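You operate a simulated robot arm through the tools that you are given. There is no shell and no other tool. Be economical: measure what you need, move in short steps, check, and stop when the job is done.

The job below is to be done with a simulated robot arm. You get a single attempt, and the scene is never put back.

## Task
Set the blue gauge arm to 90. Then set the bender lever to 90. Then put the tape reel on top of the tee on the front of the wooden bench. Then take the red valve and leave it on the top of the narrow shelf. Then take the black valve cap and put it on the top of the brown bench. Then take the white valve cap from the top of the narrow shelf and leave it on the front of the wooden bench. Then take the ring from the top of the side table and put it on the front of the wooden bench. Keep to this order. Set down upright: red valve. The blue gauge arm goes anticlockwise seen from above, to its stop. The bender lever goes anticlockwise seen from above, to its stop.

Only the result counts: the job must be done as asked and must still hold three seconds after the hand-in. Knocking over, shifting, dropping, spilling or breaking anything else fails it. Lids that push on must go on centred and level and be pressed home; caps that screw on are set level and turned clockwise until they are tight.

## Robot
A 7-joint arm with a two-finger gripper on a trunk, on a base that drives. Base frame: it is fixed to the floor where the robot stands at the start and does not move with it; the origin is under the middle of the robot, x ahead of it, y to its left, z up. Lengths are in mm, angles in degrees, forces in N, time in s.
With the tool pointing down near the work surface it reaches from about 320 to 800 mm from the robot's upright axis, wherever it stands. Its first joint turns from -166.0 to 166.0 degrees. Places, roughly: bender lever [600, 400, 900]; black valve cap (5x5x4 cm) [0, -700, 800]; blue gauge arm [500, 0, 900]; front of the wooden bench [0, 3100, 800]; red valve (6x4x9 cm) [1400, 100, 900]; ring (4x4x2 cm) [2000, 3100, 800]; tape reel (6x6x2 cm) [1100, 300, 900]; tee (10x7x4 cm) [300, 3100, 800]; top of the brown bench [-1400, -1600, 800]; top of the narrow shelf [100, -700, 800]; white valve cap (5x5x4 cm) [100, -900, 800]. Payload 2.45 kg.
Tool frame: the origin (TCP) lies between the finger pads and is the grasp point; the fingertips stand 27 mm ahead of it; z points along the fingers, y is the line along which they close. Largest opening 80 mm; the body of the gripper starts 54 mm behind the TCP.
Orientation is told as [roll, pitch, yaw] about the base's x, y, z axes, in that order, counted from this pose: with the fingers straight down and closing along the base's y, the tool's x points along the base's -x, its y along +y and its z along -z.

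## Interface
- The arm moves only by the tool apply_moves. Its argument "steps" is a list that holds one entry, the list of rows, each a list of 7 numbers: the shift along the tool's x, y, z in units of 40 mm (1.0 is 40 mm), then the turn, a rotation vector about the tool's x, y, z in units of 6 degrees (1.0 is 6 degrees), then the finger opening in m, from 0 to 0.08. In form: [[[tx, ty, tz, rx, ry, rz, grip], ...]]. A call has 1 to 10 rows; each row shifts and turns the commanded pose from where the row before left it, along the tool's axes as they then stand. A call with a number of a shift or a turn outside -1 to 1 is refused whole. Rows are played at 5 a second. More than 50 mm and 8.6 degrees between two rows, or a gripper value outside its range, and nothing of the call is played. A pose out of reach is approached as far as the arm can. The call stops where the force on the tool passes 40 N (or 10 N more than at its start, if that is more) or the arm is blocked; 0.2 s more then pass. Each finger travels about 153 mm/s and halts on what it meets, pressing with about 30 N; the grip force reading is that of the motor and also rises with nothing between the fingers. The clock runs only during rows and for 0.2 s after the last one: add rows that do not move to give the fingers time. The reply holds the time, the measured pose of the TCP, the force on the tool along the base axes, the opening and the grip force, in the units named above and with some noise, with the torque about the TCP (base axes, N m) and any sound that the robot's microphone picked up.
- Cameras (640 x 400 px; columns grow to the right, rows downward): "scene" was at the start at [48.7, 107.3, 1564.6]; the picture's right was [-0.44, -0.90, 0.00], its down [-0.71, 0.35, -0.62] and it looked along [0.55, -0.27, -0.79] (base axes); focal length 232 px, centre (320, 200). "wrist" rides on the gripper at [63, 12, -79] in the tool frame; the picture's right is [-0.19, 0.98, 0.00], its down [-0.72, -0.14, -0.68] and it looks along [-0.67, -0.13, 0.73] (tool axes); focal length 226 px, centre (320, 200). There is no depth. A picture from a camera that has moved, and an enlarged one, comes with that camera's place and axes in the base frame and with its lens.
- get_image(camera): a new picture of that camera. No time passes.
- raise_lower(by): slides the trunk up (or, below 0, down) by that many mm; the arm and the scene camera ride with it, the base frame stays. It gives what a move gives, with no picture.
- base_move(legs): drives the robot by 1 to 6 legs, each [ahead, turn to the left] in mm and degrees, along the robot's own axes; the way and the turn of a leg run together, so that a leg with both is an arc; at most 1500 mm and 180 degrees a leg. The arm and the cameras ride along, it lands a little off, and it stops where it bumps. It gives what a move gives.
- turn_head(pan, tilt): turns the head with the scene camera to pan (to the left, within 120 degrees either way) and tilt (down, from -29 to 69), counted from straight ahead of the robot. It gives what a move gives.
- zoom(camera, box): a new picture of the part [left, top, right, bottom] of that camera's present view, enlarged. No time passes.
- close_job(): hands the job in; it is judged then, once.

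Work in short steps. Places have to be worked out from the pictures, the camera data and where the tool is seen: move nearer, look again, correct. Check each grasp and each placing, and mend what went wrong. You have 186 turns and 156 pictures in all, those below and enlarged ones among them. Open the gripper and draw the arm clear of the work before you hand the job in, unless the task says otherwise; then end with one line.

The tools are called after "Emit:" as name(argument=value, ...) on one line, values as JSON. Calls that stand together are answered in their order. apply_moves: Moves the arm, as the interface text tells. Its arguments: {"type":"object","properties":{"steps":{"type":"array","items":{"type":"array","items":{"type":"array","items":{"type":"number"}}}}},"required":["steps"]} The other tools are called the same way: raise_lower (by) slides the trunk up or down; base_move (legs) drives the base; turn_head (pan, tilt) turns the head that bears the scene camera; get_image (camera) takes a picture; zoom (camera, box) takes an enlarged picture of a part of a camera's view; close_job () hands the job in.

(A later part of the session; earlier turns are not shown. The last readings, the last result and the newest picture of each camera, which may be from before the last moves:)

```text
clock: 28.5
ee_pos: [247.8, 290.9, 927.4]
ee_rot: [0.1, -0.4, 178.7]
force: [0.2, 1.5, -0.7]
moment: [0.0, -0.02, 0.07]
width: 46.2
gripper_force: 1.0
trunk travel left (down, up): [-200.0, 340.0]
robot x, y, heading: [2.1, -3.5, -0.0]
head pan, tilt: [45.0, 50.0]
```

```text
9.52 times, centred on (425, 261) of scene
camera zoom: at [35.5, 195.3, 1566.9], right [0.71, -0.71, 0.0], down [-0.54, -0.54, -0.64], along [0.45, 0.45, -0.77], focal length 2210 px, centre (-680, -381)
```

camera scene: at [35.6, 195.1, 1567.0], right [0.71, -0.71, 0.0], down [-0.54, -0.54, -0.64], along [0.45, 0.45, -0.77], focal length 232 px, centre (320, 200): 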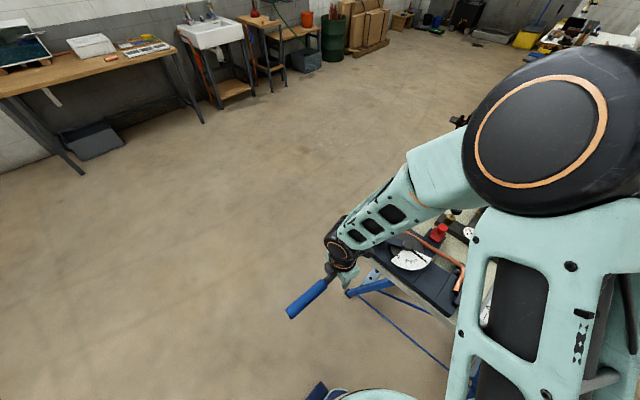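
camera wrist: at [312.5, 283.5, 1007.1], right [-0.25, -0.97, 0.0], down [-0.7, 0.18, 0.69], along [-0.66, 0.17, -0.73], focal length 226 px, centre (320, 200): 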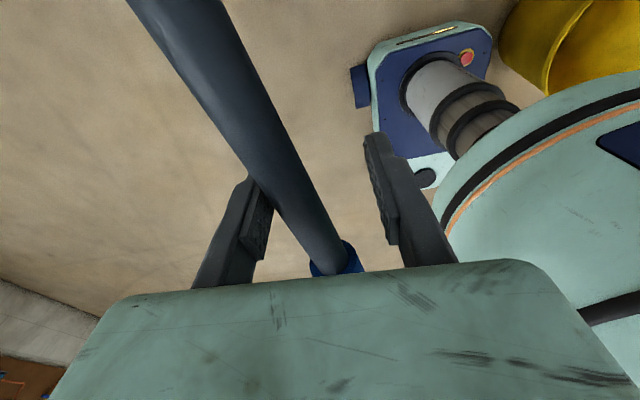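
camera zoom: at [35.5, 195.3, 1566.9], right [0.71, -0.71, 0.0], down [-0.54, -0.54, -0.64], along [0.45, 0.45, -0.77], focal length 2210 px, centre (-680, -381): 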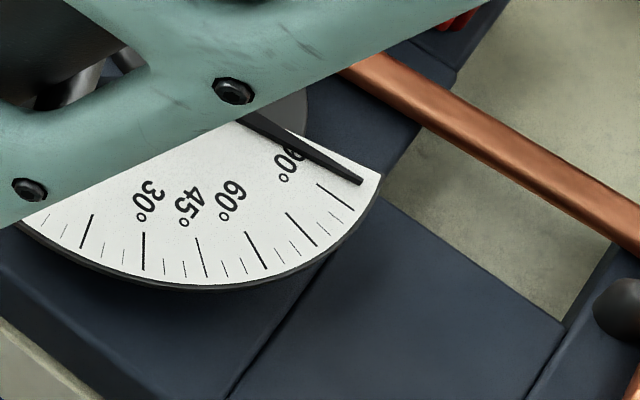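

The pointer may be beyond 90 already; parallax makes it uncertain. I lift clear and look at the scale from above with the wrist camera.

Emit:
apply_moves(steps=[[[0, -0.15, 0, 0, 0, 0, 0.06], [0, 0, -0.9, 0, 0, 0, 0.06], [0, 0, -0.9, 0, 0, 0, 0.06], [0, 0, -0.9, 0, 0, 0, 0.06], [0, 0, -0.9, 0, 0, 0, 0.06], [0, 0, -0.9, 0, 0, 0, 0.06], [0.5, 0.2, -0.5, 0, 0, 1, 0.06], [0.5, 0.2, 0, 0, 0, 1, 0.06], [0.5, 0.2, 0, 0, 0, 1, 0.06]]])

Emit:
get_image(camera="scene")

Emit:
zoom(camera="scene", box=[370, 220, 470, 290])

```text
clock: 30.5
ee_pos: [304.7, 266.8, 1126.0]
ee_rot: [0.2, -0.3, 160.6]
force: [0.1, -0.4, 0.1]
moment: [0.01, 0.0, 0.04]
width: 60.1
gripper_force: 0.1
trunk travel left (down, up): [-200.0, 340.0]
robot x, y, heading: [-1.4, -1.6, -0.2]
head pan, tilt: [45.0, 50.0]
```

```text
114 pictures are left
camera scene: at [35.6, 195.0, 1567.0], right [0.71, -0.71, 0.0], down [-0.54, -0.54, -0.64], along [0.45, 0.45, -0.77], focal length 232 px, centre (320, 200)
```

scene: 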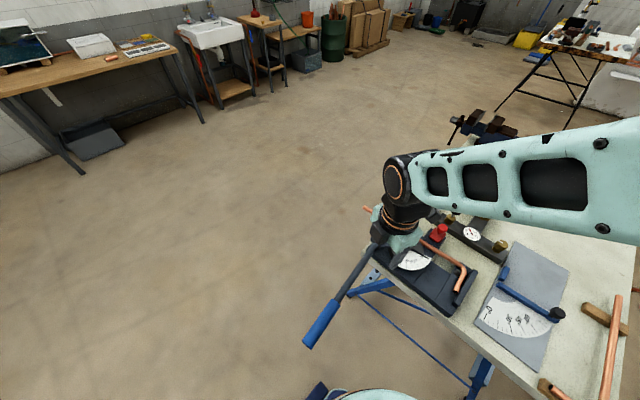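

```text
5.71 times, centred on (420, 255) of scene
camera zoom: at [35.6, 195.0, 1567.0], right [0.71, -0.71, 0.0], down [-0.54, -0.54, -0.64], along [0.45, 0.45, -0.77], focal length 1326 px, centre (-251, -114)
```

zoom: 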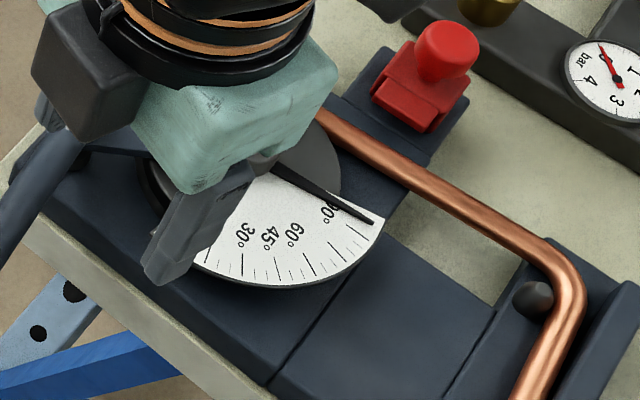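

Now I continue to a pose from which the wrist camera looks down on the scale (about (480, 130), yaw ~90).

Emit:
apply_moves(steps=[[[0.9, 0.45, 0, 0, 0, 1, 0.06], [0.9, 0.55, 0, 0, 0, 1, 0.06], [0.75, 0.65, 0, 0, 0, 1, 0.06], [0.65, 0.65, 0, 0, 0, 1, 0.06], [0.65, 0.65, -0.3, 0, 0, 1, 0.06], [0.4, -0.3, -0.3, 0, 0, 1, 0.06], [0.4, -0.3, -0.3, 0, 0, 1, 0.06], [0.4, -0.3, 0, 0, 0, 1, 0.06], [0, 0, 0, 0, 0, 1, 0.06], [0, 0, 0, 0, 0, 1, 0.06]]])

Emit:
get_image(camera="wrist")

```text
clock: 32.7
ee_pos: [431.7, 71.0, 1162.6]
ee_rot: [0.4, 0.0, 100.6]
force: [0.0, 1.1, 0.4]
moment: [0.04, -0.02, 0.05]
width: 59.8
gripper_force: 0.1
trunk travel left (down, up): [-200.0, 340.0]
robot x, y, heading: [-0.9, -2.9, 0.1]
head pan, tilt: [45.0, 50.0]
```

```text
112 pictures are left
camera wrist: at [431.5, 7.5, 1242.9], right [-1.0, 0.01, 0.01], down [0.01, 0.73, 0.68], along [0.0, 0.68, -0.73], focal length 226 px, centre (320, 200)
```

wrist: 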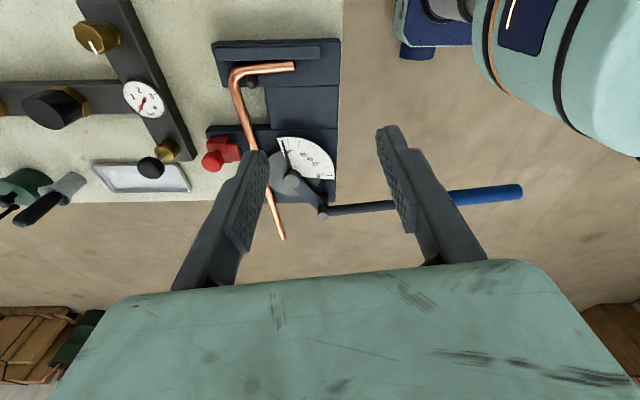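

Emit:
zoom(camera="wrist", box=[260, 125, 350, 225])

```text
4.00 times, centred on (305, 175) of wrist
camera zoom: at [431.5, 7.5, 1242.9], right [-1.0, 0.01, 0.01], down [0.01, 0.73, 0.68], along [0.0, 0.68, -0.73], focal length 904 px, centre (380, 300)
```

zoom: 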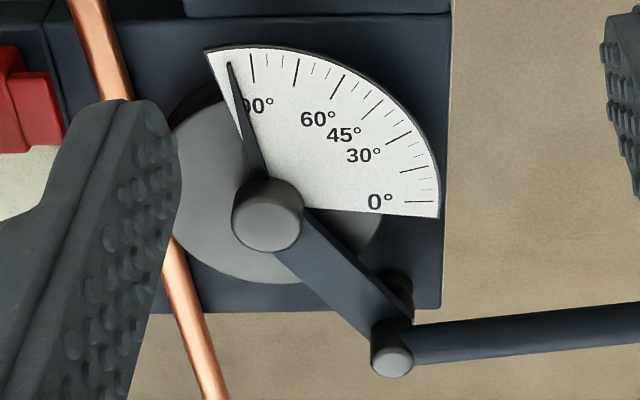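

From above, the pointer reads a bit past 90 (~96) yet no stop has been felt; the task wants it at its stop. The handle tip is near (50, 283), close to my trunk, so I back the base 200 mm and re-engage with yaw 0.

Emit:
base_move(legs=[[-200, 0]])

Emit:
apply_moves(steps=[[[0, 0, 0, 0, 0, 1, 0.06], [0, 0, 0, 0, 0, 1, 0.06], [0, 0, 0, 0, 0, 1, 0.06], [0, 0, 0, 0, 0, 1, 0.06], [0, 0, 0, 0, 0, 1, 0.06], [0, 0, 0, 0, 0, 1, 0.06], [0, 0, 0, 0, 0, 1, 0.06], [0, 0, 0, 0, 0, 1, 0.06], [0, 0, 0, 0, 0, 1, 0.06], [0, 0, 0, 0, 0, 1, 0.06]]])

Emit:
apply_moves(steps=[[[0, 0.5, 0, 0, 0, 1, 0.06], [0, 0.5, 0, 0, 0, 1, 0.06], [0, 0.5, 0, 0, 0, 1, 0.06], [0, 0.5, 0, 0, 0, 1, 0.06], [0, 0.5, 0, 0, 0, 1, 0.06], [0, 0.5, 0, 0, 0, 1, 0.06], [0, 0.5, 0, 0, 0, 0.8, 0.06]]])

Emit:
get_image(camera="wrist")

```text
clock: 34.3
ee_pos: [226.9, 72.6, 1163.0]
ee_rot: [0.3, -0.1, 100.7]
force: [0.4, 0.2, 0.0]
moment: [0.02, -0.01, 0.0]
width: 59.9
gripper_force: 0.1
trunk travel left (down, up): [-200.0, 340.0]
robot x, y, heading: [-204.2, 0.0, 0.3]
head pan, tilt: [45.0, 50.0]
```

```text
clock: 36.5
ee_pos: [227.9, 72.8, 1162.2]
ee_rot: [0.3, 0.3, 40.7]
force: [0.3, -0.6, 0.2]
moment: [0.02, -0.02, -0.02]
width: 60.3
gripper_force: 0.0
trunk travel left (down, up): [-200.0, 340.0]
robot x, y, heading: [-201.5, -0.1, 0.0]
head pan, tilt: [45.0, 50.0]
```

```text
clock: 38.1
ee_pos: [176.3, 199.9, 1163.8]
ee_rot: [-0.1, 0.2, -0.1]
force: [0.2, -0.4, -0.1]
moment: [0.01, 0.0, 0.0]
width: 60.1
gripper_force: 0.1
trunk travel left (down, up): [-200.0, 340.0]
robot x, y, heading: [-202.4, -0.6, -0.1]
head pan, tilt: [45.0, 50.0]
```

```text
110 pictures are left
camera wrist: at [112.1, 212.4, 1244.0], right [0.2, 0.98, 0.0], down [0.72, -0.14, 0.68], along [0.67, -0.13, -0.73], focal length 226 px, centre (320, 200)
```

wrist: 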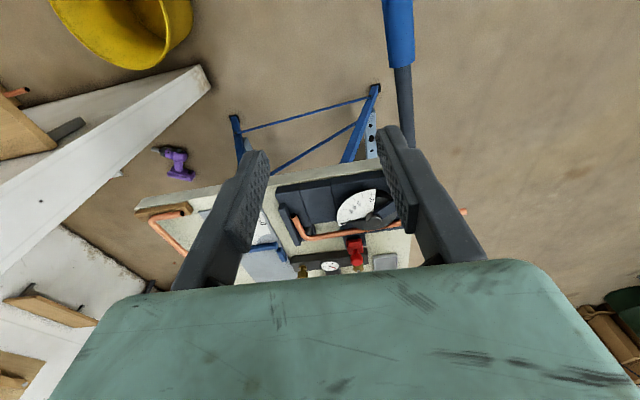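

The rod runs from (203, 302) to (311, 318). I move over (260, 310) and descend to 927, fingers straddling.

Emit:
apply_moves(steps=[[[-0.7, 0.92, 0.3, 0, 0, -0.5, 0.06], [-0.7, 0.92, 0.3, 0, 0, -0.5, 0.06], [-0.7, 0.92, 0.3, 0, 0, 0, 0.06], [0, 0, 0.9, 0, 0, 0, 0.06], [0, 0, 0.9, 0, 0, 0, 0.06], [0, 0, 0.9, 0, 0, 0, 0.06], [0, 0, 0, 0, 0, 0, 0.06]]])

Emit:
get_image(camera="wrist")

```text
clock: 39.7
ee_pos: [251.6, 311.3, 1017.5]
ee_rot: [0.0, 0.3, 5.9]
force: [-0.4, 0.7, 0.4]
moment: [-0.03, 0.01, -0.01]
width: 59.9
gripper_force: 0.1
trunk travel left (down, up): [-200.0, 340.0]
robot x, y, heading: [-202.4, 1.7, -0.4]
head pan, tilt: [45.0, 50.0]
```

```text
109 pictures are left
camera wrist: at [188.7, 317.5, 1097.6], right [0.09, 1.0, 0.0], down [0.73, -0.07, 0.68], along [0.67, -0.06, -0.74], focal length 226 px, centre (320, 200)
```

wrist: 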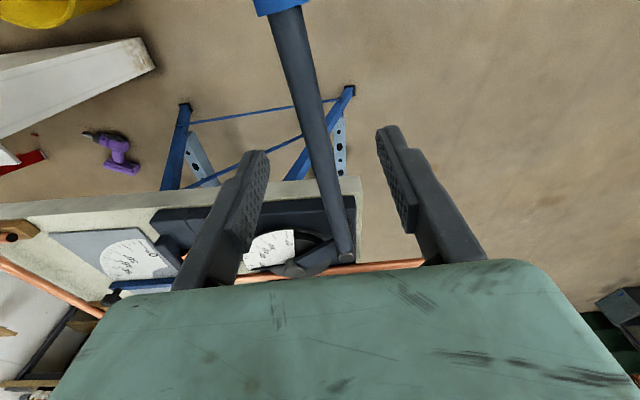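

Rod is centred. Down 90 mm, narrow, then push in -y along the arc in small steps.

Emit:
apply_moves(steps=[[[0, 0, 0.75, 0, 0, 0, 0.06], [0, 0, 0.75, 0, 0, 0, 0.06], [0, 0, 0.75, 0, 0, 0, 0.045], [0, 0, 0, 0, 0, 0, 0.045], [0.07, -0.25, 0, 0, 0, -0.4, 0.045], [0.07, -0.25, 0, 0, 0, -0.4, 0.045], [0, 0, 0, 0, 0, 0, 0.045]]])

Emit:
get_image(camera="wrist")

```text
clock: 41.3
ee_pos: [248.0, 291.5, 927.7]
ee_rot: [0.0, 0.3, 10.8]
force: [0.4, -0.2, -0.3]
moment: [-0.02, -0.02, 0.0]
width: 44.8
gripper_force: 0.1
trunk travel left (down, up): [-200.0, 340.0]
robot x, y, heading: [-206.7, -1.2, 0.2]
head pan, tilt: [45.0, 50.0]
```

```text
108 pictures are left
camera wrist: at [184.7, 292.1, 1009.1], right [0.01, 1.0, 0.0], down [0.74, 0.0, 0.68], along [0.68, -0.01, -0.74], focal length 226 px, centre (320, 200)
```

wrist: 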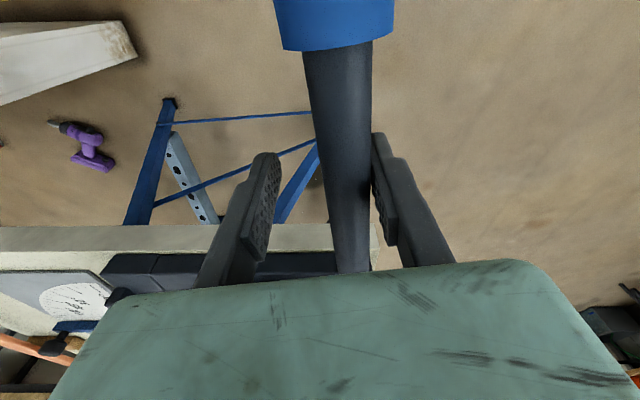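

The trailing finger has just met the rod. I push on in 3° rows.

Emit:
apply_moves(steps=[[[0.03, -0.3, 0, 0, 0, -0.5, 0.045], [0.03, -0.3, 0, 0, 0, -0.5, 0.045], [0, 0, 0, 0, 0, 0, 0.045]]])

Emit:
get_image(camera="scene")

Emit:
zoom(camera="wrist", box=[220, 0, 460, 280])

```text
clock: 42.1
ee_pos: [251.2, 271.5, 930.3]
ee_rot: [0.1, 0.1, 16.9]
force: [-2.8, 33.0, 8.7]
moment: [0.17, 0.13, -0.49]
width: 62.2
gripper_force: 12.9
trunk travel left (down, up): [-200.0, 340.0]
robot x, y, heading: [-199.7, -0.1, -0.1]
head pan, tilt: [45.0, 50.0]
```

```text
107 pictures are left
camera scene: at [-169.0, 198.5, 1566.6], right [0.71, -0.71, 0.0], down [-0.54, -0.54, -0.64], along [0.45, 0.45, -0.77], focal length 232 px, centre (320, 200)
```

scene: 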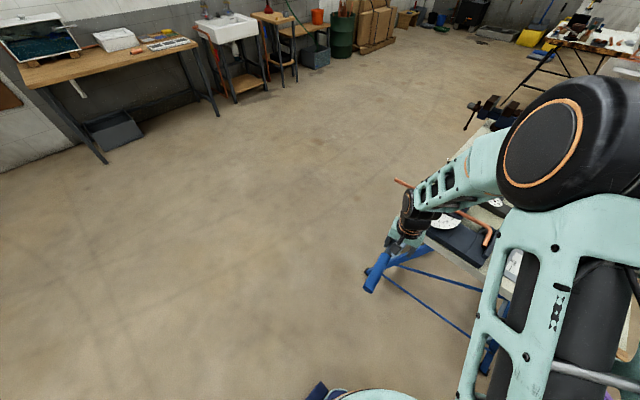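

```text
1.43 times, centred on (340, 140) of wrist
camera zoom: at [187.7, 265.6, 1010.1], right [-0.1, 0.99, 0.0], down [0.73, 0.07, 0.68], along [0.68, 0.07, -0.73], focal length 323 px, centre (291, 286)
```

zoom: 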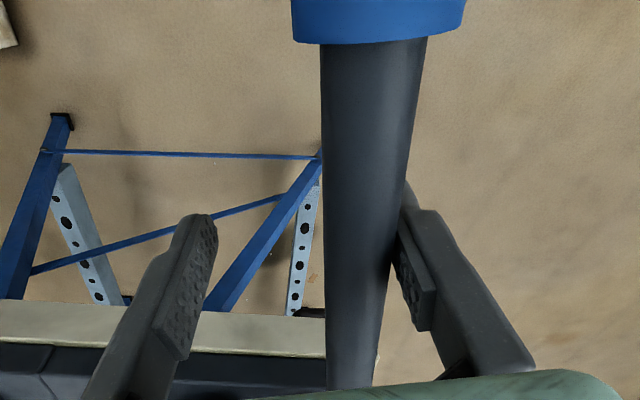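

33 N of resistance: the lever is at its stop. I back off, open, and lift well clear, then check the scale again.

Emit:
apply_moves(steps=[[[0, 0.35, 0, 0, 0, 0, 0.07], [0, 0, 0, 0, 0, 0, 0.07], [0, 0, -0.9, 0, 0, 0, 0.07], [0, 0, -0.9, 0, 0, 0, 0.07], [0, 0, -0.9, 0, 0, 0, 0.07], [0, 0, -0.9, 0, 0, 0, 0.07], [0, 0, -0.9, 0, 0, 0, 0.07], [0, 0, -0.9, 0, 0, 0, 0.07], [0.4, 0, -0.9, 0, 0, 0, 0.07], [0.4, 0, -0.5, 0, 0, 0, 0.07]]])

Emit:
turn_head(pan=25, tilt=40)

Emit:
get_image(camera="scene")

```text
clock: 44.3
ee_pos: [216.7, 274.5, 1200.7]
ee_rot: [0.1, 0.3, 16.8]
force: [-0.5, -1.4, -0.8]
moment: [-0.01, 0.03, -0.01]
width: 70.0
gripper_force: 0.0
trunk travel left (down, up): [-200.0, 340.0]
robot x, y, heading: [-201.2, 3.6, -0.0]
head pan, tilt: [45.0, 50.0]
```

```text
clock: 45.2
ee_pos: [217.1, 272.0, 1199.4]
ee_rot: [0.0, 0.5, 16.7]
force: [0.9, -0.6, 0.0]
moment: [0.0, -0.03, 0.01]
width: 70.2
gripper_force: 0.1
trunk travel left (down, up): [-200.0, 340.0]
robot x, y, heading: [-202.7, 0.5, -0.1]
head pan, tilt: [25.0, 40.0]
```

```text
105 pictures are left
camera scene: at [-157.5, 189.9, 1574.5], right [0.6, -0.8, 0.0], down [-0.56, -0.42, -0.71], along [0.57, 0.43, -0.7], focal length 232 px, centre (320, 200)
```

scene: 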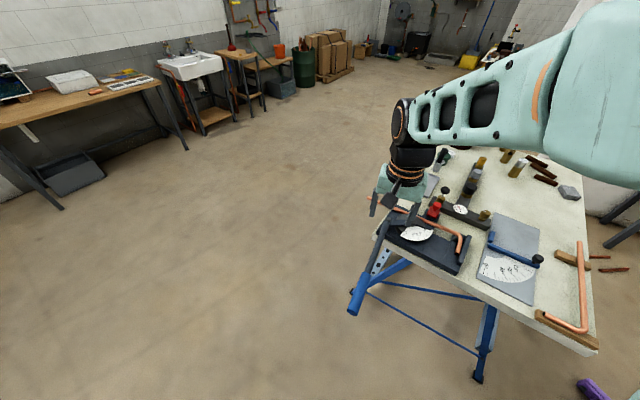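

The lever rests at the stop. Now the reel: I drive round the left side of the bench to about (1100, 880), facing it, arm held high.

Emit:
base_move(legs=[[0, 90], [880, 0], [0, -90], [1280, 0], [0, -90]])

Emit:
turn_head(pan=0, tilt=45)

Emit:
get_image(camera="scene")

```text
clock: 48.3
ee_pos: [-266.6, 497.9, 1198.6]
ee_rot: [0.0, 0.7, 80.8]
force: [0.0, 0.0, -1.3]
moment: [-0.01, 0.03, 0.03]
width: 70.0
gripper_force: 0.0
trunk travel left (down, up): [-200.0, 340.0]
robot x, y, heading: [-204.4, 3.6, 64.4]
head pan, tilt: [25.0, 40.0]
stopped in leg 1: the robot was blocked; the commanded pose is now the measured one
```

```text
clock: 49.2
ee_pos: [-267.2, 499.5, 1197.6]
ee_rot: [0.0, 0.7, 81.0]
force: [1.1, -0.6, 0.5]
moment: [-0.02, 0.0, 0.01]
width: 70.0
gripper_force: 0.0
trunk travel left (down, up): [-200.0, 340.0]
robot x, y, heading: [-204.3, 2.4, 64.4]
head pan, tilt: [0.0, 45.0]
```

```text
104 pictures are left
camera scene: at [-354.2, 124.4, 1577.0], right [0.98, 0.19, 0.0], down [0.13, -0.67, -0.73], along [-0.14, 0.72, -0.68], focal length 232 px, centre (320, 200)
```

scene: 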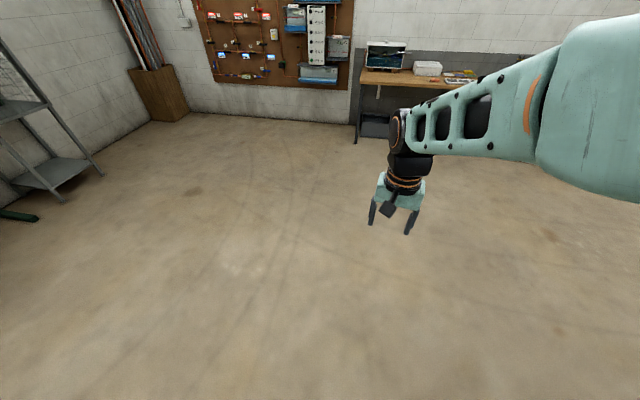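

The head seems jammed against the raised arm (true pan ~37 while 0 was commanded), and the turn got blocked. I free the head by panning right back out and look towards the lever and surroundings.

Emit:
turn_head(pan=45, tilt=60)

Emit:
get_image(camera="scene")

Emit:
get_image(camera="wrist")

```text
clock: 50.3
ee_pos: [-268.3, 497.3, 1199.2]
ee_rot: [0.0, 0.5, 81.1]
force: [0.7, -0.1, 0.2]
moment: [0.0, 0.0, -0.03]
width: 70.1
gripper_force: 0.0
trunk travel left (down, up): [-200.0, 340.0]
robot x, y, heading: [-201.8, 0.8, 64.7]
head pan, tilt: [45.0, 60.0]
```

```text
103 pictures are left
camera scene: at [-360.2, 106.0, 1554.4], right [0.94, 0.33, 0.0], down [0.29, -0.82, -0.5], along [-0.17, 0.47, -0.87], focal length 232 px, centre (320, 200)
```

scene: 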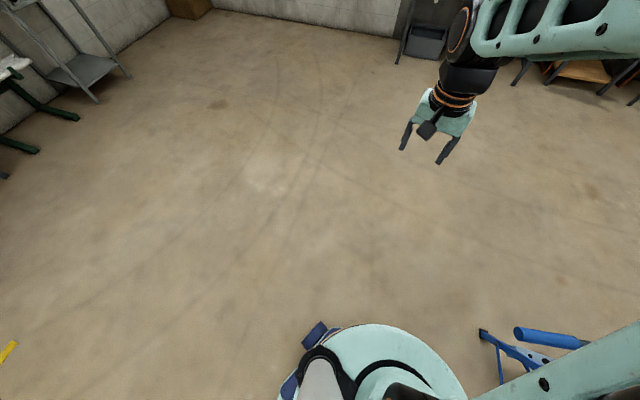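

```text
102 pictures are left
camera wrist: at [-290.6, 438.3, 1279.1], right [-0.94, 0.34, 0.0], down [0.25, 0.69, 0.67], along [0.23, 0.63, -0.74], focal length 226 px, centre (320, 200)
```

wrist: 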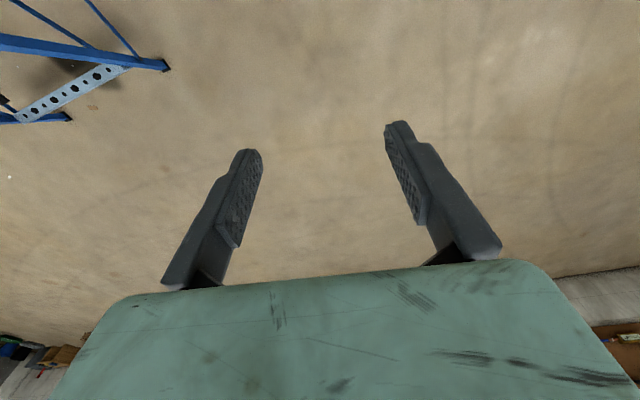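

I free the head by swinging the arm in front of the robot to the right, as at the start, staying high.

Emit:
apply_moves(steps=[[[0.2, -0.95, -0.2, 0, 0, 0, 0.07], [0.2, -0.95, -0.2, 0, 0, 0, 0.07], [0.2, -0.95, -0.2, 0, 0, 0, 0.07], [0.2, -0.95, 0, 0, 0, 0.5, 0.07], [0.2, -0.95, 0, 0, 0, 0.5, 0.07], [0.2, -0.95, 0, 0, 0, 0.5, 0.07], [0.1, -0.95, 0, 0, 0, 0.5, 0.07], [0.1, -0.95, 0, 0, 0, 0.5, 0.07], [0, -0.95, 0, 0, 0, 0, 0.07], [0, -0.95, 0, 0, 0, 0, 0.07]]])

Emit:
turn_head(pan=-30, tilt=60)

Emit:
get_image(camera="scene")

```text
clock: 52.5
ee_pos: [87.6, 346.2, 1224.4]
ee_rot: [0.0, 0.6, 66.1]
force: [0.0, 0.5, -0.4]
moment: [0.03, 0.0, -0.01]
width: 69.8
gripper_force: 0.1
trunk travel left (down, up): [-200.0, 340.0]
robot x, y, heading: [-204.2, -1.1, 64.3]
head pan, tilt: [45.0, 60.0]
```

```text
clock: 54.0
ee_pos: [87.2, 346.1, 1224.4]
ee_rot: [-0.1, 0.8, 65.9]
force: [0.4, -0.1, -0.4]
moment: [0.01, 0.01, 0.02]
width: 69.9
gripper_force: 0.0
trunk travel left (down, up): [-200.0, 340.0]
robot x, y, heading: [-206.2, -4.0, 64.5]
head pan, tilt: [-30.0, 60.0]
```

```text
101 pictures are left
camera scene: at [-321.9, 107.7, 1554.4], right [0.97, -0.24, 0.0], down [-0.21, -0.84, -0.5], along [0.12, 0.49, -0.87], focal length 232 px, centre (320, 200)
```

scene: 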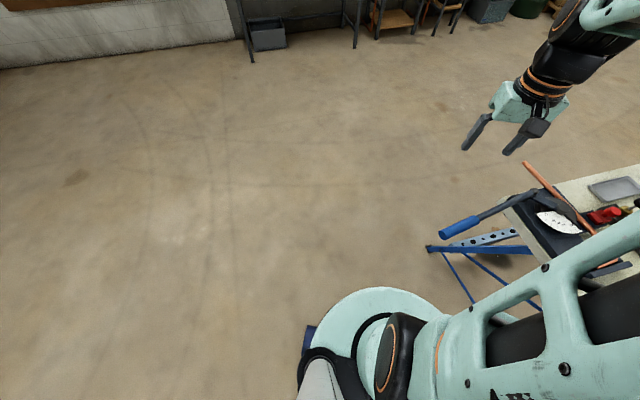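

Emit:
zoom(camera="scene", box=[420, 150, 640, 290])

```text
2.86 times, centred on (530, 220) of scene
camera zoom: at [-321.9, 107.7, 1554.4], right [0.97, -0.24, 0.0], down [-0.21, -0.84, -0.5], along [0.12, 0.49, -0.87], focal length 663 px, centre (-280, 143)
```

zoom: 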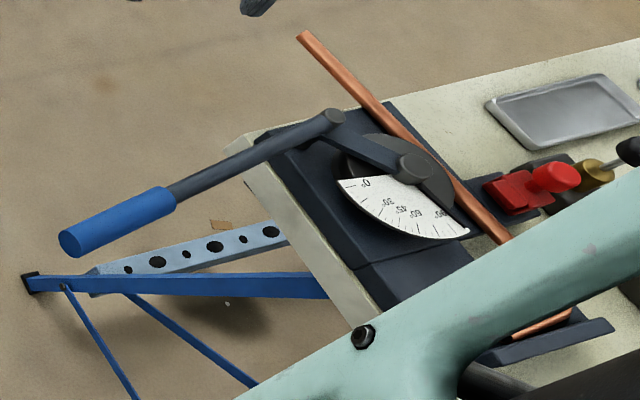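

The lever still sits at its stop. To find what blocks the turn, I look around to the left rear and, if possible, the right.

Emit:
turn_head(pan=118, tilt=55)

Emit:
get_image(camera="scene")

```text
clock: 56.3
ee_pos: [85.7, 346.4, 1224.3]
ee_rot: [-0.1, 0.6, 66.1]
force: [-0.1, 0.0, 0.3]
moment: [-0.03, -0.04, 0.0]
width: 69.9
gripper_force: 0.0
trunk travel left (down, up): [-200.0, 340.0]
robot x, y, heading: [-202.9, -3.3, 64.6]
head pan, tilt: [118.0, 55.0]
```

```text
99 pictures are left
camera scene: at [-409.8, 39.8, 1560.5], right [-0.04, 1.0, 0.0], down [0.82, 0.04, -0.57], along [-0.57, -0.03, -0.82], focal length 232 px, centre (320, 200)
```

scene: 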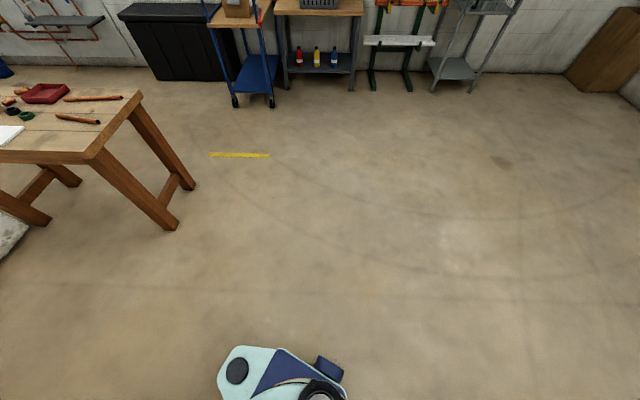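

Likely my rear side meets the narrow shelf (near edge about y≈-410). I turn back to 0, reverse to x≈-650 where the floor is clear, and turn there.

Emit:
base_move(legs=[[0, -64.5], [-450, 0], [0, 90]])

Emit:
turn_head(pan=60, tilt=40)

Emit:
get_image(camera="scene")

```text
clock: 65.8
ee_pos: [-520.9, 443.2, 1223.8]
ee_rot: [-0.2, 0.6, 89.6]
force: [0.7, 0.4, -0.3]
moment: [-0.01, 0.03, -0.03]
width: 70.0
gripper_force: 0.1
trunk travel left (down, up): [-200.0, 340.0]
robot x, y, heading: [-650.2, 9.7, 88.0]
head pan, tilt: [118.0, 55.0]
```

```text
clock: 67.1
ee_pos: [-522.3, 444.2, 1224.7]
ee_rot: [-0.2, 0.6, 89.6]
force: [0.1, 0.1, 0.2]
moment: [-0.02, -0.04, 0.01]
width: 70.0
gripper_force: 0.1
trunk travel left (down, up): [-200.0, 340.0]
robot x, y, heading: [-651.6, 9.4, 88.2]
head pan, tilt: [60.0, 40.0]
```

```text
98 pictures are left
camera scene: at [-861.9, 41.3, 1581.2], right [0.53, 0.85, 0.0], down [0.55, -0.34, -0.77], along [-0.65, 0.4, -0.64], focal length 232 px, centre (320, 200)
```

scene: 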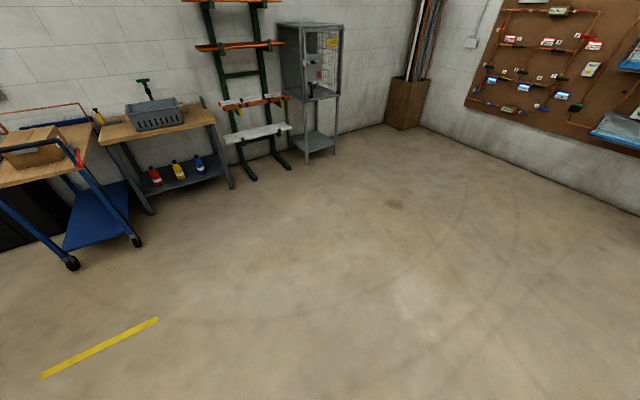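

The turn worked. Now I drive up, across and turn to face the bench by the reel.

Emit:
base_move(legs=[[880, 0], [0, -88], [1400, 0], [330, 0], [0, -90]])

Emit:
turn_head(pan=20, tilt=50)

Emit:
get_image(camera="scene")

Emit:
get_image(camera="wrist")

```text
clock: 87.9
ee_pos: [956.9, 442.7, 1224.6]
ee_rot: [-0.2, 0.6, -91.3]
force: [0.1, 0.0, 0.4]
moment: [0.01, 0.0, 0.03]
width: 69.9
gripper_force: 0.1
trunk travel left (down, up): [-200.0, 340.0]
robot x, y, heading: [1086.9, 876.0, -92.6]
head pan, tilt: [60.0, 40.0]
```

```text
clock: 89.0
ee_pos: [956.3, 442.9, 1224.5]
ee_rot: [-0.2, 0.6, -91.1]
force: [-0.5, 0.5, 0.8]
moment: [0.02, 0.01, -0.01]
width: 69.9
gripper_force: 0.0
trunk travel left (down, up): [-200.0, 340.0]
robot x, y, heading: [1089.6, 874.7, -92.7]
head pan, tilt: [20.0, 50.0]
```

```text
97 pictures are left
camera scene: at [1254.9, 814.3, 1567.0], right [-0.95, -0.3, 0.0], down [-0.23, 0.73, -0.64], along [0.19, -0.61, -0.77], focal length 232 px, centre (320, 200)
```

scene: 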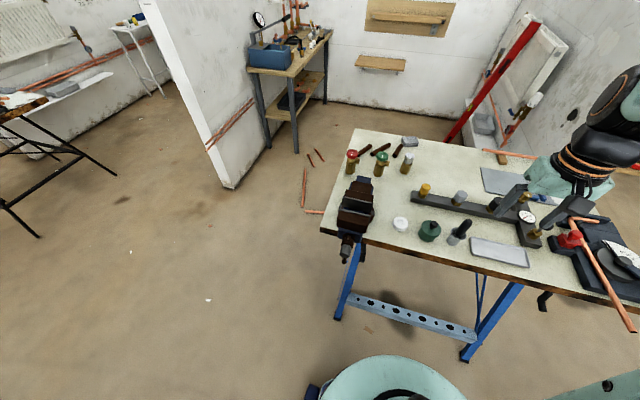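

```text
96 pictures are left
camera wrist: at [970.9, 505.2, 1305.1], right [0.98, -0.21, 0.0], down [-0.15, -0.72, 0.67], along [-0.15, -0.66, -0.74], focal length 226 px, centre (320, 200)
```

wrist: 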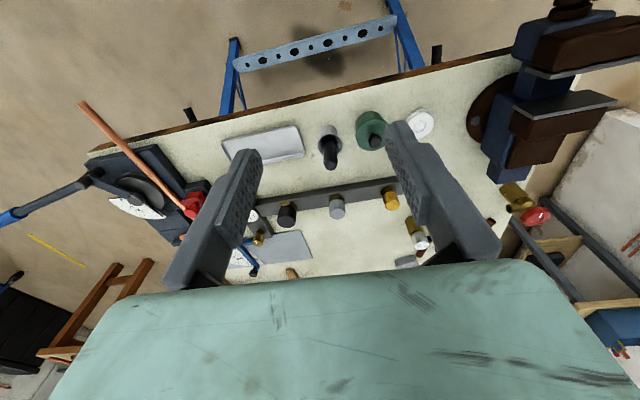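

The white reel triangulates to about (1121, 275, 870) between the green jar and the vise. I move above it at z≈1000 for a close look.

Emit:
apply_moves(steps=[[[-0.68, 0.7, 0.6, 0, 0, 0, 0.08], [-0.68, 0.7, 0.9, 0, 0, 0, 0.08], [-0.68, 0.7, 0.9, 0, 0, 0, 0.08], [-0.68, 0.7, 0.9, 0, 0, 0, 0.08], [-0.68, 0.7, 0.9, 0, 0, 0, 0.08], [-0.68, 0.7, 0.9, 0, 0, 0.2, 0.08], [0, 0, 0, 0, 0, 0, 0.08]]])

Emit:
get_image(camera="wrist")

Emit:
zoom(camera="scene", box=[330, 130, 530, 290])

```text
refused: row 2 steps farther than a row can; nothing moved
```

```text
95 pictures are left
camera wrist: at [970.9, 505.2, 1305.1], right [0.98, -0.21, 0.0], down [-0.15, -0.72, 0.67], along [-0.15, -0.66, -0.74], focal length 226 px, centre (320, 200)
```

wrist: 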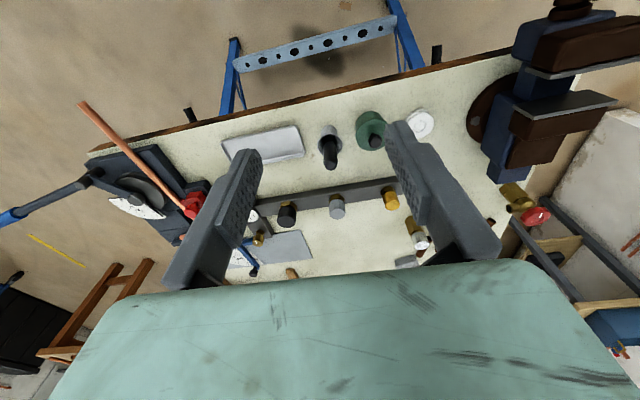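

```text
2.50 times, centred on (430, 210) of scene
camera zoom: at [1254.9, 814.3, 1567.0], right [-0.95, -0.3, 0.0], down [-0.23, 0.73, -0.64], along [0.19, -0.61, -0.77], focal length 580 px, centre (45, 175)
```

zoom: 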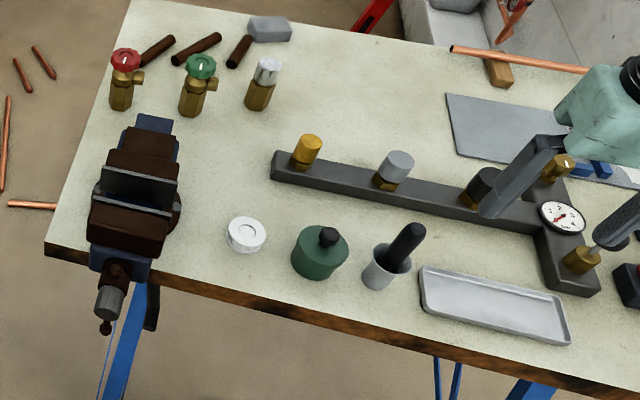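

Rows were too long; I split them into eight.

Emit:
apply_moves(steps=[[[-0.51, 0.525, 0.7, 0, 0, 0, 0.08], [-0.51, 0.525, 0.7, 0, 0, 0, 0.08], [-0.51, 0.525, 0.7, 0, 0, 0, 0.08], [-0.51, 0.525, 0.7, 0, 0, 0, 0.08], [-0.51, 0.525, 0.7, 0, 0, 0, 0.08], [-0.51, 0.525, 0.7, 0, 0, 0, 0.08], [-0.51, 0.525, 0.7, 0, 0, 0, 0.08], [-0.51, 0.525, 0.7, 0, 0, 0, 0.08], [0, 0, 0, 0, 0, 0, 0.08]]])

Emit:
get_image(camera="wrist")

```text
clock: 91.0
ee_pos: [1121.4, 276.9, 997.4]
ee_rot: [-0.2, 0.7, -91.3]
force: [0.9, -0.3, 0.5]
moment: [0.03, -0.01, -0.02]
width: 79.8
gripper_force: 0.0
trunk travel left (down, up): [-200.0, 340.0]
robot x, y, heading: [1090.7, 874.2, -92.6]
head pan, tilt: [20.0, 50.0]
```

```text
93 pictures are left
camera wrist: at [1134.8, 339.9, 1078.0], right [0.98, -0.21, -0.01], down [-0.15, -0.72, 0.67], along [-0.15, -0.66, -0.74], focal length 226 px, centre (320, 200)
```

wrist: 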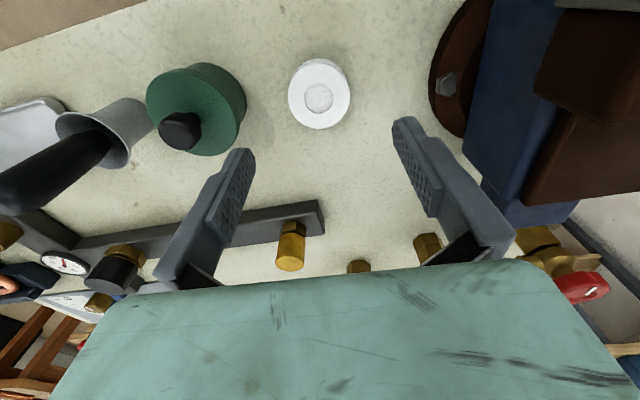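

The reel top is at (1119, 279, 878), so the bench is at ≈858. I descend to TCP 889 and close.

Emit:
apply_moves(steps=[[[0.05, -0.06, 0.7, 0, 0, 0, 0.08], [0, 0, 0.7, 0, 0, 0, 0.08], [0, 0, 0.7, 0, 0, 0, 0.08], [0, 0, 0.55, 0, 0, 0, 0.08], [0, 0, 0, 0, 0, 0, 0.08], [0, 0, 0, 0, 0, 0, 0.05], [0, 0, 0, 0, 0, 0, 0.05]]])

Emit:
get_image(camera="wrist")

```text
clock: 92.6
ee_pos: [1115.9, 282.6, 890.6]
ee_rot: [-0.2, 0.6, -91.1]
force: [0.3, 0.2, -0.5]
moment: [-0.02, 0.01, 0.02]
width: 50.8
gripper_force: 10.0
trunk travel left (down, up): [-200.0, 340.0]
robot x, y, heading: [1092.4, 873.9, -92.5]
head pan, tilt: [20.0, 50.0]
```

```text
92 pictures are left
camera wrist: at [1130.4, 345.7, 971.9], right [0.98, -0.21, -0.01], down [-0.15, -0.72, 0.67], along [-0.15, -0.66, -0.74], focal length 226 px, centre (320, 200)
```

wrist: 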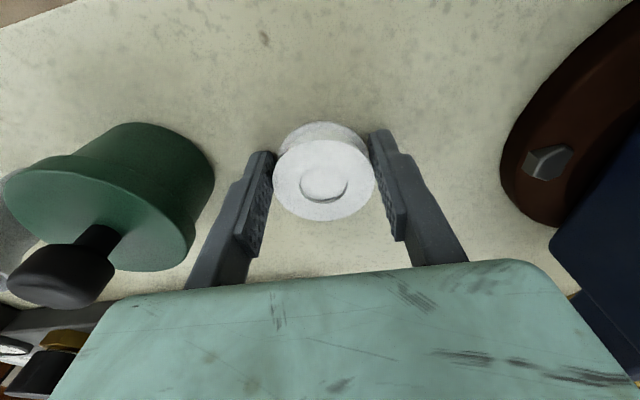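

The reel is between the fingers at 50.8 mm. I tighten and lift.

Emit:
apply_moves(steps=[[[0, 0, 0, 0, 0, 0, 0.04], [0, 0, 0, 0, 0, 0, 0.04], [0, 0, -0.5, 0, 0, 0, 0.04], [0, 0, -0.9, 0, 0, 0, 0.04], [0, 0, -0.9, 0, 0, 0, 0.04], [0, 0, -0.9, 0, 0, 0, 0.04], [0, 0, -0.9, 0, 0, 0, 0.04], [0, 0, -0.9, 0, 0, 0, 0.04], [0.5, 0, -0.9, 0, 0, 0, 0.04]]])

Emit:
get_image(camera="wrist")

```text
clock: 94.6
ee_pos: [1117.4, 299.1, 1129.0]
ee_rot: [-0.2, 0.6, -91.2]
force: [0.4, 0.5, 0.6]
moment: [0.06, 0.02, 0.01]
width: 50.0
gripper_force: 30.3
trunk travel left (down, up): [-200.0, 340.0]
robot x, y, heading: [1094.3, 873.0, -92.6]
head pan, tilt: [20.0, 50.0]
```

```text
91 pictures are left
camera wrist: at [1132.3, 362.5, 1209.9], right [0.98, -0.21, 0.0], down [-0.15, -0.72, 0.67], along [-0.15, -0.66, -0.74], focal length 226 px, centre (320, 200)
```

wrist: 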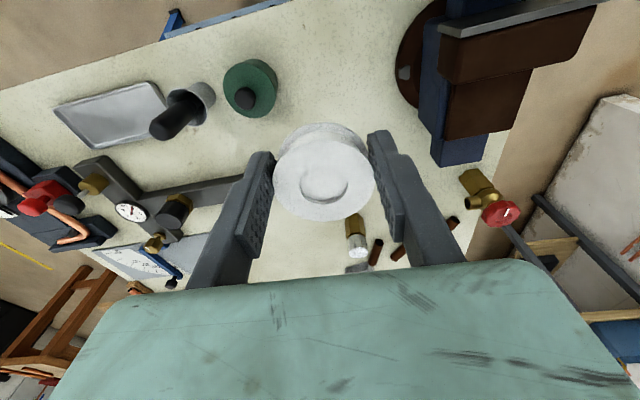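

The reel is held firmly. I reverse from the bench, turn right and drive toward the wooden bench, stopping short at about (260, 2400).

Emit:
base_move(legs=[[-400, 0], [0, -142], [1400, 0], [0, -35]])

Emit:
turn_head(pan=20, tilt=40)

Emit:
get_image(camera="scene")

Emit:
get_image(camera="wrist")

```text
clock: 111.4
ee_pos: [134.8, 2957.1, 1128.0]
ee_rot: [-0.3, 0.6, 95.8]
force: [0.3, 0.6, -0.4]
moment: [0.01, 0.01, -0.02]
width: 49.1
gripper_force: 29.2
trunk travel left (down, up): [-200.0, 340.0]
robot x, y, heading: [231.0, 2389.4, 94.2]
head pan, tilt: [20.0, 50.0]
```

```text
clock: 112.1
ee_pos: [133.4, 2957.4, 1128.1]
ee_rot: [-0.2, 0.6, 95.7]
force: [0.4, 0.0, -1.2]
moment: [-0.01, 0.01, 0.0]
width: 48.7
gripper_force: 30.1
trunk travel left (down, up): [-200.0, 340.0]
robot x, y, heading: [229.0, 2390.6, 94.0]
head pan, tilt: [20.0, 40.0]
```

```text
90 pictures are left
camera scene: at [58.3, 2438.2, 1581.1], right [0.91, 0.41, 0.0], down [0.26, -0.59, -0.77], along [-0.31, 0.7, -0.64], focal length 232 px, centre (320, 200)
```

scene: 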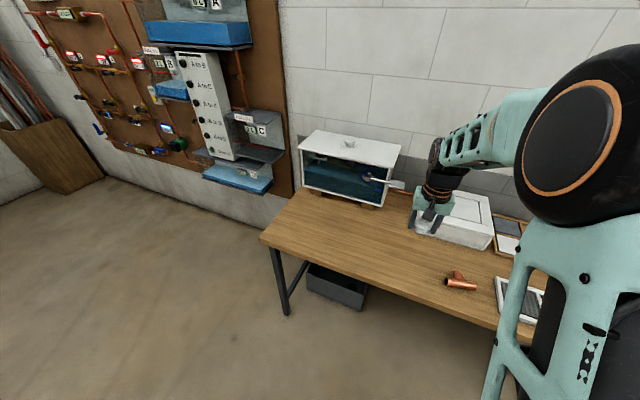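

```text
89 pictures are left
camera wrist: at [128.0, 2893.7, 1209.2], right [-1.0, 0.09, 0.0], down [0.07, 0.74, 0.67], along [0.07, 0.67, -0.74], focal length 226 px, centre (320, 200)
```

wrist: 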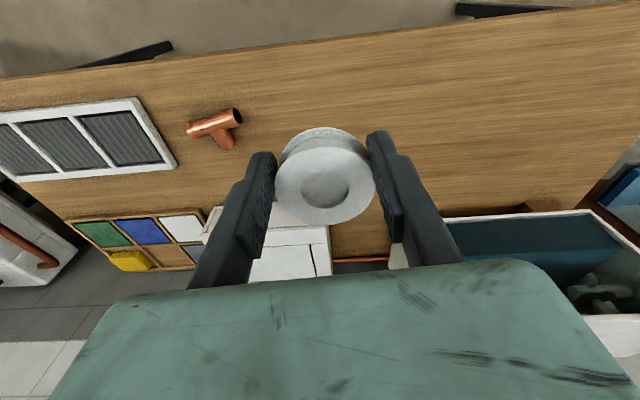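

The tee is a copper T lying flat near the front edge. I zoom in for its exact geometry.

Emit:
zoom(camera="wrist", box=[160, 80, 280, 180])

Emit:
zoom(camera="scene", box=[420, 240, 500, 310])

```text
4.00 times, centred on (220, 130) of wrist
camera zoom: at [128.0, 2893.7, 1209.2], right [-1.0, 0.09, 0.0], down [0.07, 0.74, 0.67], along [0.07, 0.67, -0.74], focal length 904 px, centre (720, 480)
```

zoom: 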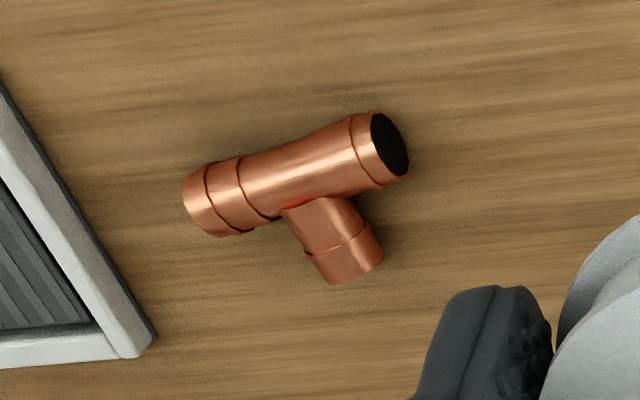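

```text
5.71 times, centred on (460, 275) of scene
camera zoom: at [58.3, 2438.2, 1581.1], right [0.91, 0.41, 0.0], down [0.26, -0.59, -0.77], along [-0.31, 0.7, -0.64], focal length 1326 px, centre (-480, -229)
```

zoom: 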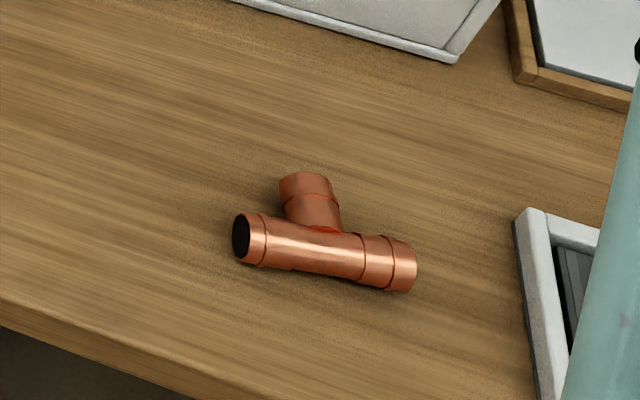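

Tee junction at about (330, 3044), branch pointing +y, run 10° off x, top ≈835. I'll put the reel centre at (328, 3054), so I move the TCP to (328, 3049) above the tee.

Emit:
apply_moves(steps=[[[-0.3, -0.845, 0, 0, 0, 0, 0.04], [-0.3, -0.845, 0, 0, 0, 0, 0.04], [-0.3, -0.845, 0, 0, 0, 0, 0.04], [-0.3, -0.845, 0, 0, 0, 0, 0.04], [-0.3, -0.845, 0, 0, 0, 0, 0.04], [-0.3, -0.845, 0, 0, 0, 0, 0.04], [0, 0, 0.9, 0, 0, 0, 0.04], [0, 0, 0.9, 0, 0, 0, 0.04], [0, 0, 0.9, 0, 0, 0, 0.04], [0, 0, 0.9, 0, 0, 0, 0.04]]])

Emit:
get_image(camera="wrist")

Emit:
get_image(camera="scene")

```text
clock: 114.3
ee_pos: [328.4, 3047.9, 986.7]
ee_rot: [-0.2, 0.7, 95.7]
force: [0.0, -0.3, -0.3]
moment: [-0.01, -0.02, -0.01]
width: 48.7
gripper_force: 30.2
trunk travel left (down, up): [-200.0, 340.0]
robot x, y, heading: [231.3, 2385.6, 94.3]
head pan, tilt: [20.0, 40.0]
```

```text
86 pictures are left
camera wrist: at [322.9, 2984.1, 1067.3], right [-1.0, 0.09, 0.0], down [0.07, 0.74, 0.67], along [0.07, 0.67, -0.74], focal length 226 px, centre (320, 200)
```

wrist: 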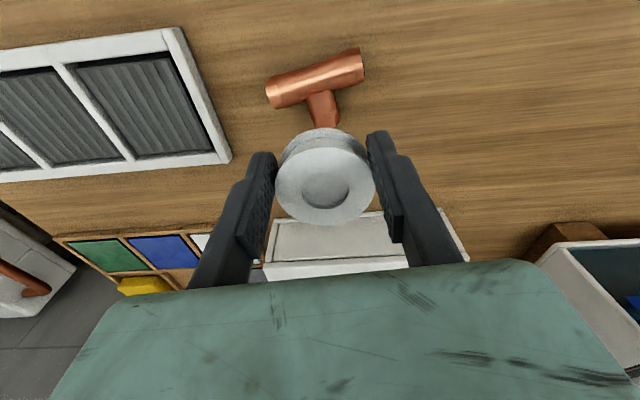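

```text
85 pictures are left
camera scene: at [58.3, 2438.6, 1581.1], right [0.91, 0.41, 0.0], down [0.26, -0.59, -0.77], along [-0.31, 0.7, -0.64], focal length 232 px, centre (320, 200)
```

scene: 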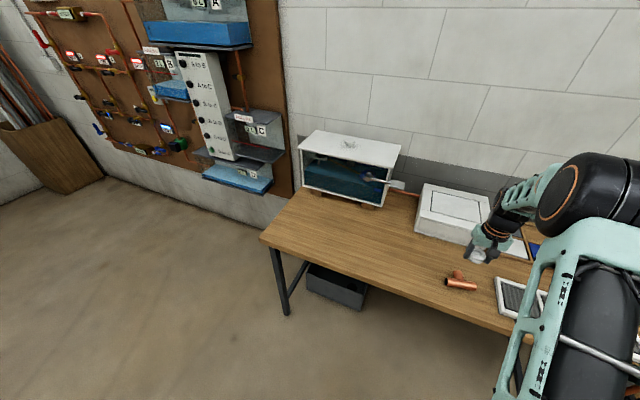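

Alignment agrees within 2 mm. I lower to just above contact, then feel for it in small steps.

Emit:
apply_moves(steps=[[[0, 0, 0.9, 0, 0, 0, 0.04], [0, 0, 0.9, 0, 0, 0, 0.04], [0, 0, 0.7, 0, 0, 0, 0.04], [0, 0, 0.1, 0, 0, 0, 0.04], [0, 0, 0.1, 0, 0, 0, 0.04], [0, 0, 0, 0, 0, 0, 0.04]]])

Emit:
get_image(camera="wrist")

Emit:
zoom(camera="scene", box=[410, 220, 530, 310])

```text
clock: 115.7
ee_pos: [328.6, 3045.9, 877.9]
ee_rot: [-0.2, 0.6, 95.8]
force: [0.6, 0.4, 0.8]
moment: [0.03, 0.01, -0.01]
width: 48.9
gripper_force: 30.3
trunk travel left (down, up): [-200.0, 340.0]
robot x, y, heading: [229.9, 2388.9, 94.2]
head pan, tilt: [20.0, 40.0]
```

```text
84 pictures are left
camera wrist: at [322.3, 2982.4, 957.8], right [-1.0, 0.09, 0.0], down [0.07, 0.74, 0.67], along [0.07, 0.67, -0.74], focal length 226 px, centre (320, 200)
```

wrist: 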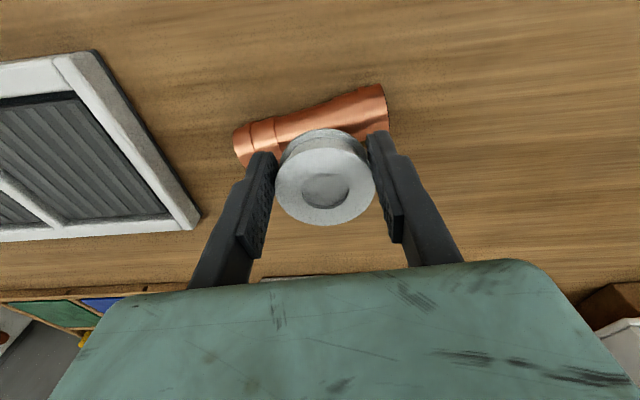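

```text
4.44 times, centred on (470, 265) of scene
camera zoom: at [58.4, 2438.4, 1581.1], right [0.91, 0.41, 0.0], down [0.26, -0.59, -0.77], along [-0.31, 0.7, -0.64], focal length 1032 px, centre (-347, -89)
```

zoom: 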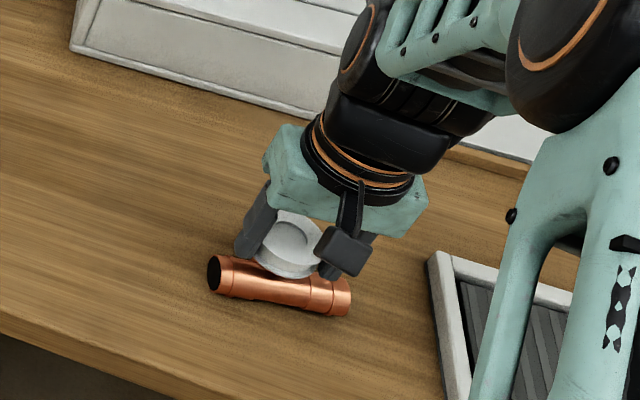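

Still free of contact. I lower in 2-mm rows.

Emit:
apply_moves(steps=[[[0, 0, 0.05, 0, 0, 0, 0.04], [0, 0, 0.05, 0, 0, 0, 0.04], [0, 0, 0.05, 0, 0, 0, 0.04], [0, 0, 0, 0, 0, 0, 0.04]]])

```text
clock: 116.7
ee_pos: [330.0, 3045.7, 870.4]
ee_rot: [-0.3, 0.6, 95.8]
force: [0.0, -0.5, 0.0]
moment: [0.01, 0.01, 0.0]
width: 48.8
gripper_force: 29.9
trunk travel left (down, up): [-200.0, 340.0]
robot x, y, heading: [230.7, 2392.0, 94.1]
head pan, tilt: [20.0, 40.0]
```

Emit:
apply_moves(steps=[[[0, 0, 0.05, 0, 0, 0, 0.04], [0, 0, 0.05, 0, 0, 0, 0.04], [0, 0, 0, 0, 0, 0, 0.04]]])

Emit:
zoom(camera="scene", box=[440, 250, 500, 300])

```text
clock: 117.5
ee_pos: [329.3, 3046.4, 866.1]
ee_rot: [-0.1, 0.5, 95.8]
force: [-0.4, -0.6, -0.2]
moment: [0.01, -0.02, -0.02]
width: 48.3
gripper_force: 30.1
trunk travel left (down, up): [-200.0, 340.0]
robot x, y, heading: [232.4, 2389.4, 94.2]
head pan, tilt: [20.0, 40.0]
```

```text
8.00 times, centred on (470, 275) of scene
camera zoom: at [58.4, 2438.3, 1581.1], right [0.91, 0.41, 0.0], down [0.26, -0.59, -0.77], along [-0.31, 0.7, -0.64], focal length 1857 px, centre (-880, -400)
```

zoom: 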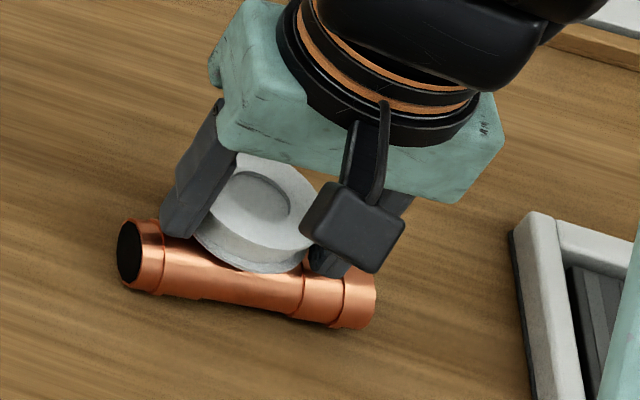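

Emit:
apply_moves(steps=[[[0, 0, 0.05, 0, 0, 0, 0.04], [0, 0, 0.05, 0, 0, 0, 0.04], [0, 0, 0, 0, 0, 0, 0.04]]])

```text
clock: 118.3
ee_pos: [329.2, 3046.8, 863.4]
ee_rot: [-0.2, 0.6, 95.7]
force: [-0.4, -0.2, 5.0]
moment: [-0.03, 0.13, 0.02]
width: 48.5
gripper_force: 30.3
trunk travel left (down, up): [-200.0, 340.0]
robot x, y, heading: [229.3, 2394.0, 94.2]
head pan, tilt: [20.0, 40.0]
```

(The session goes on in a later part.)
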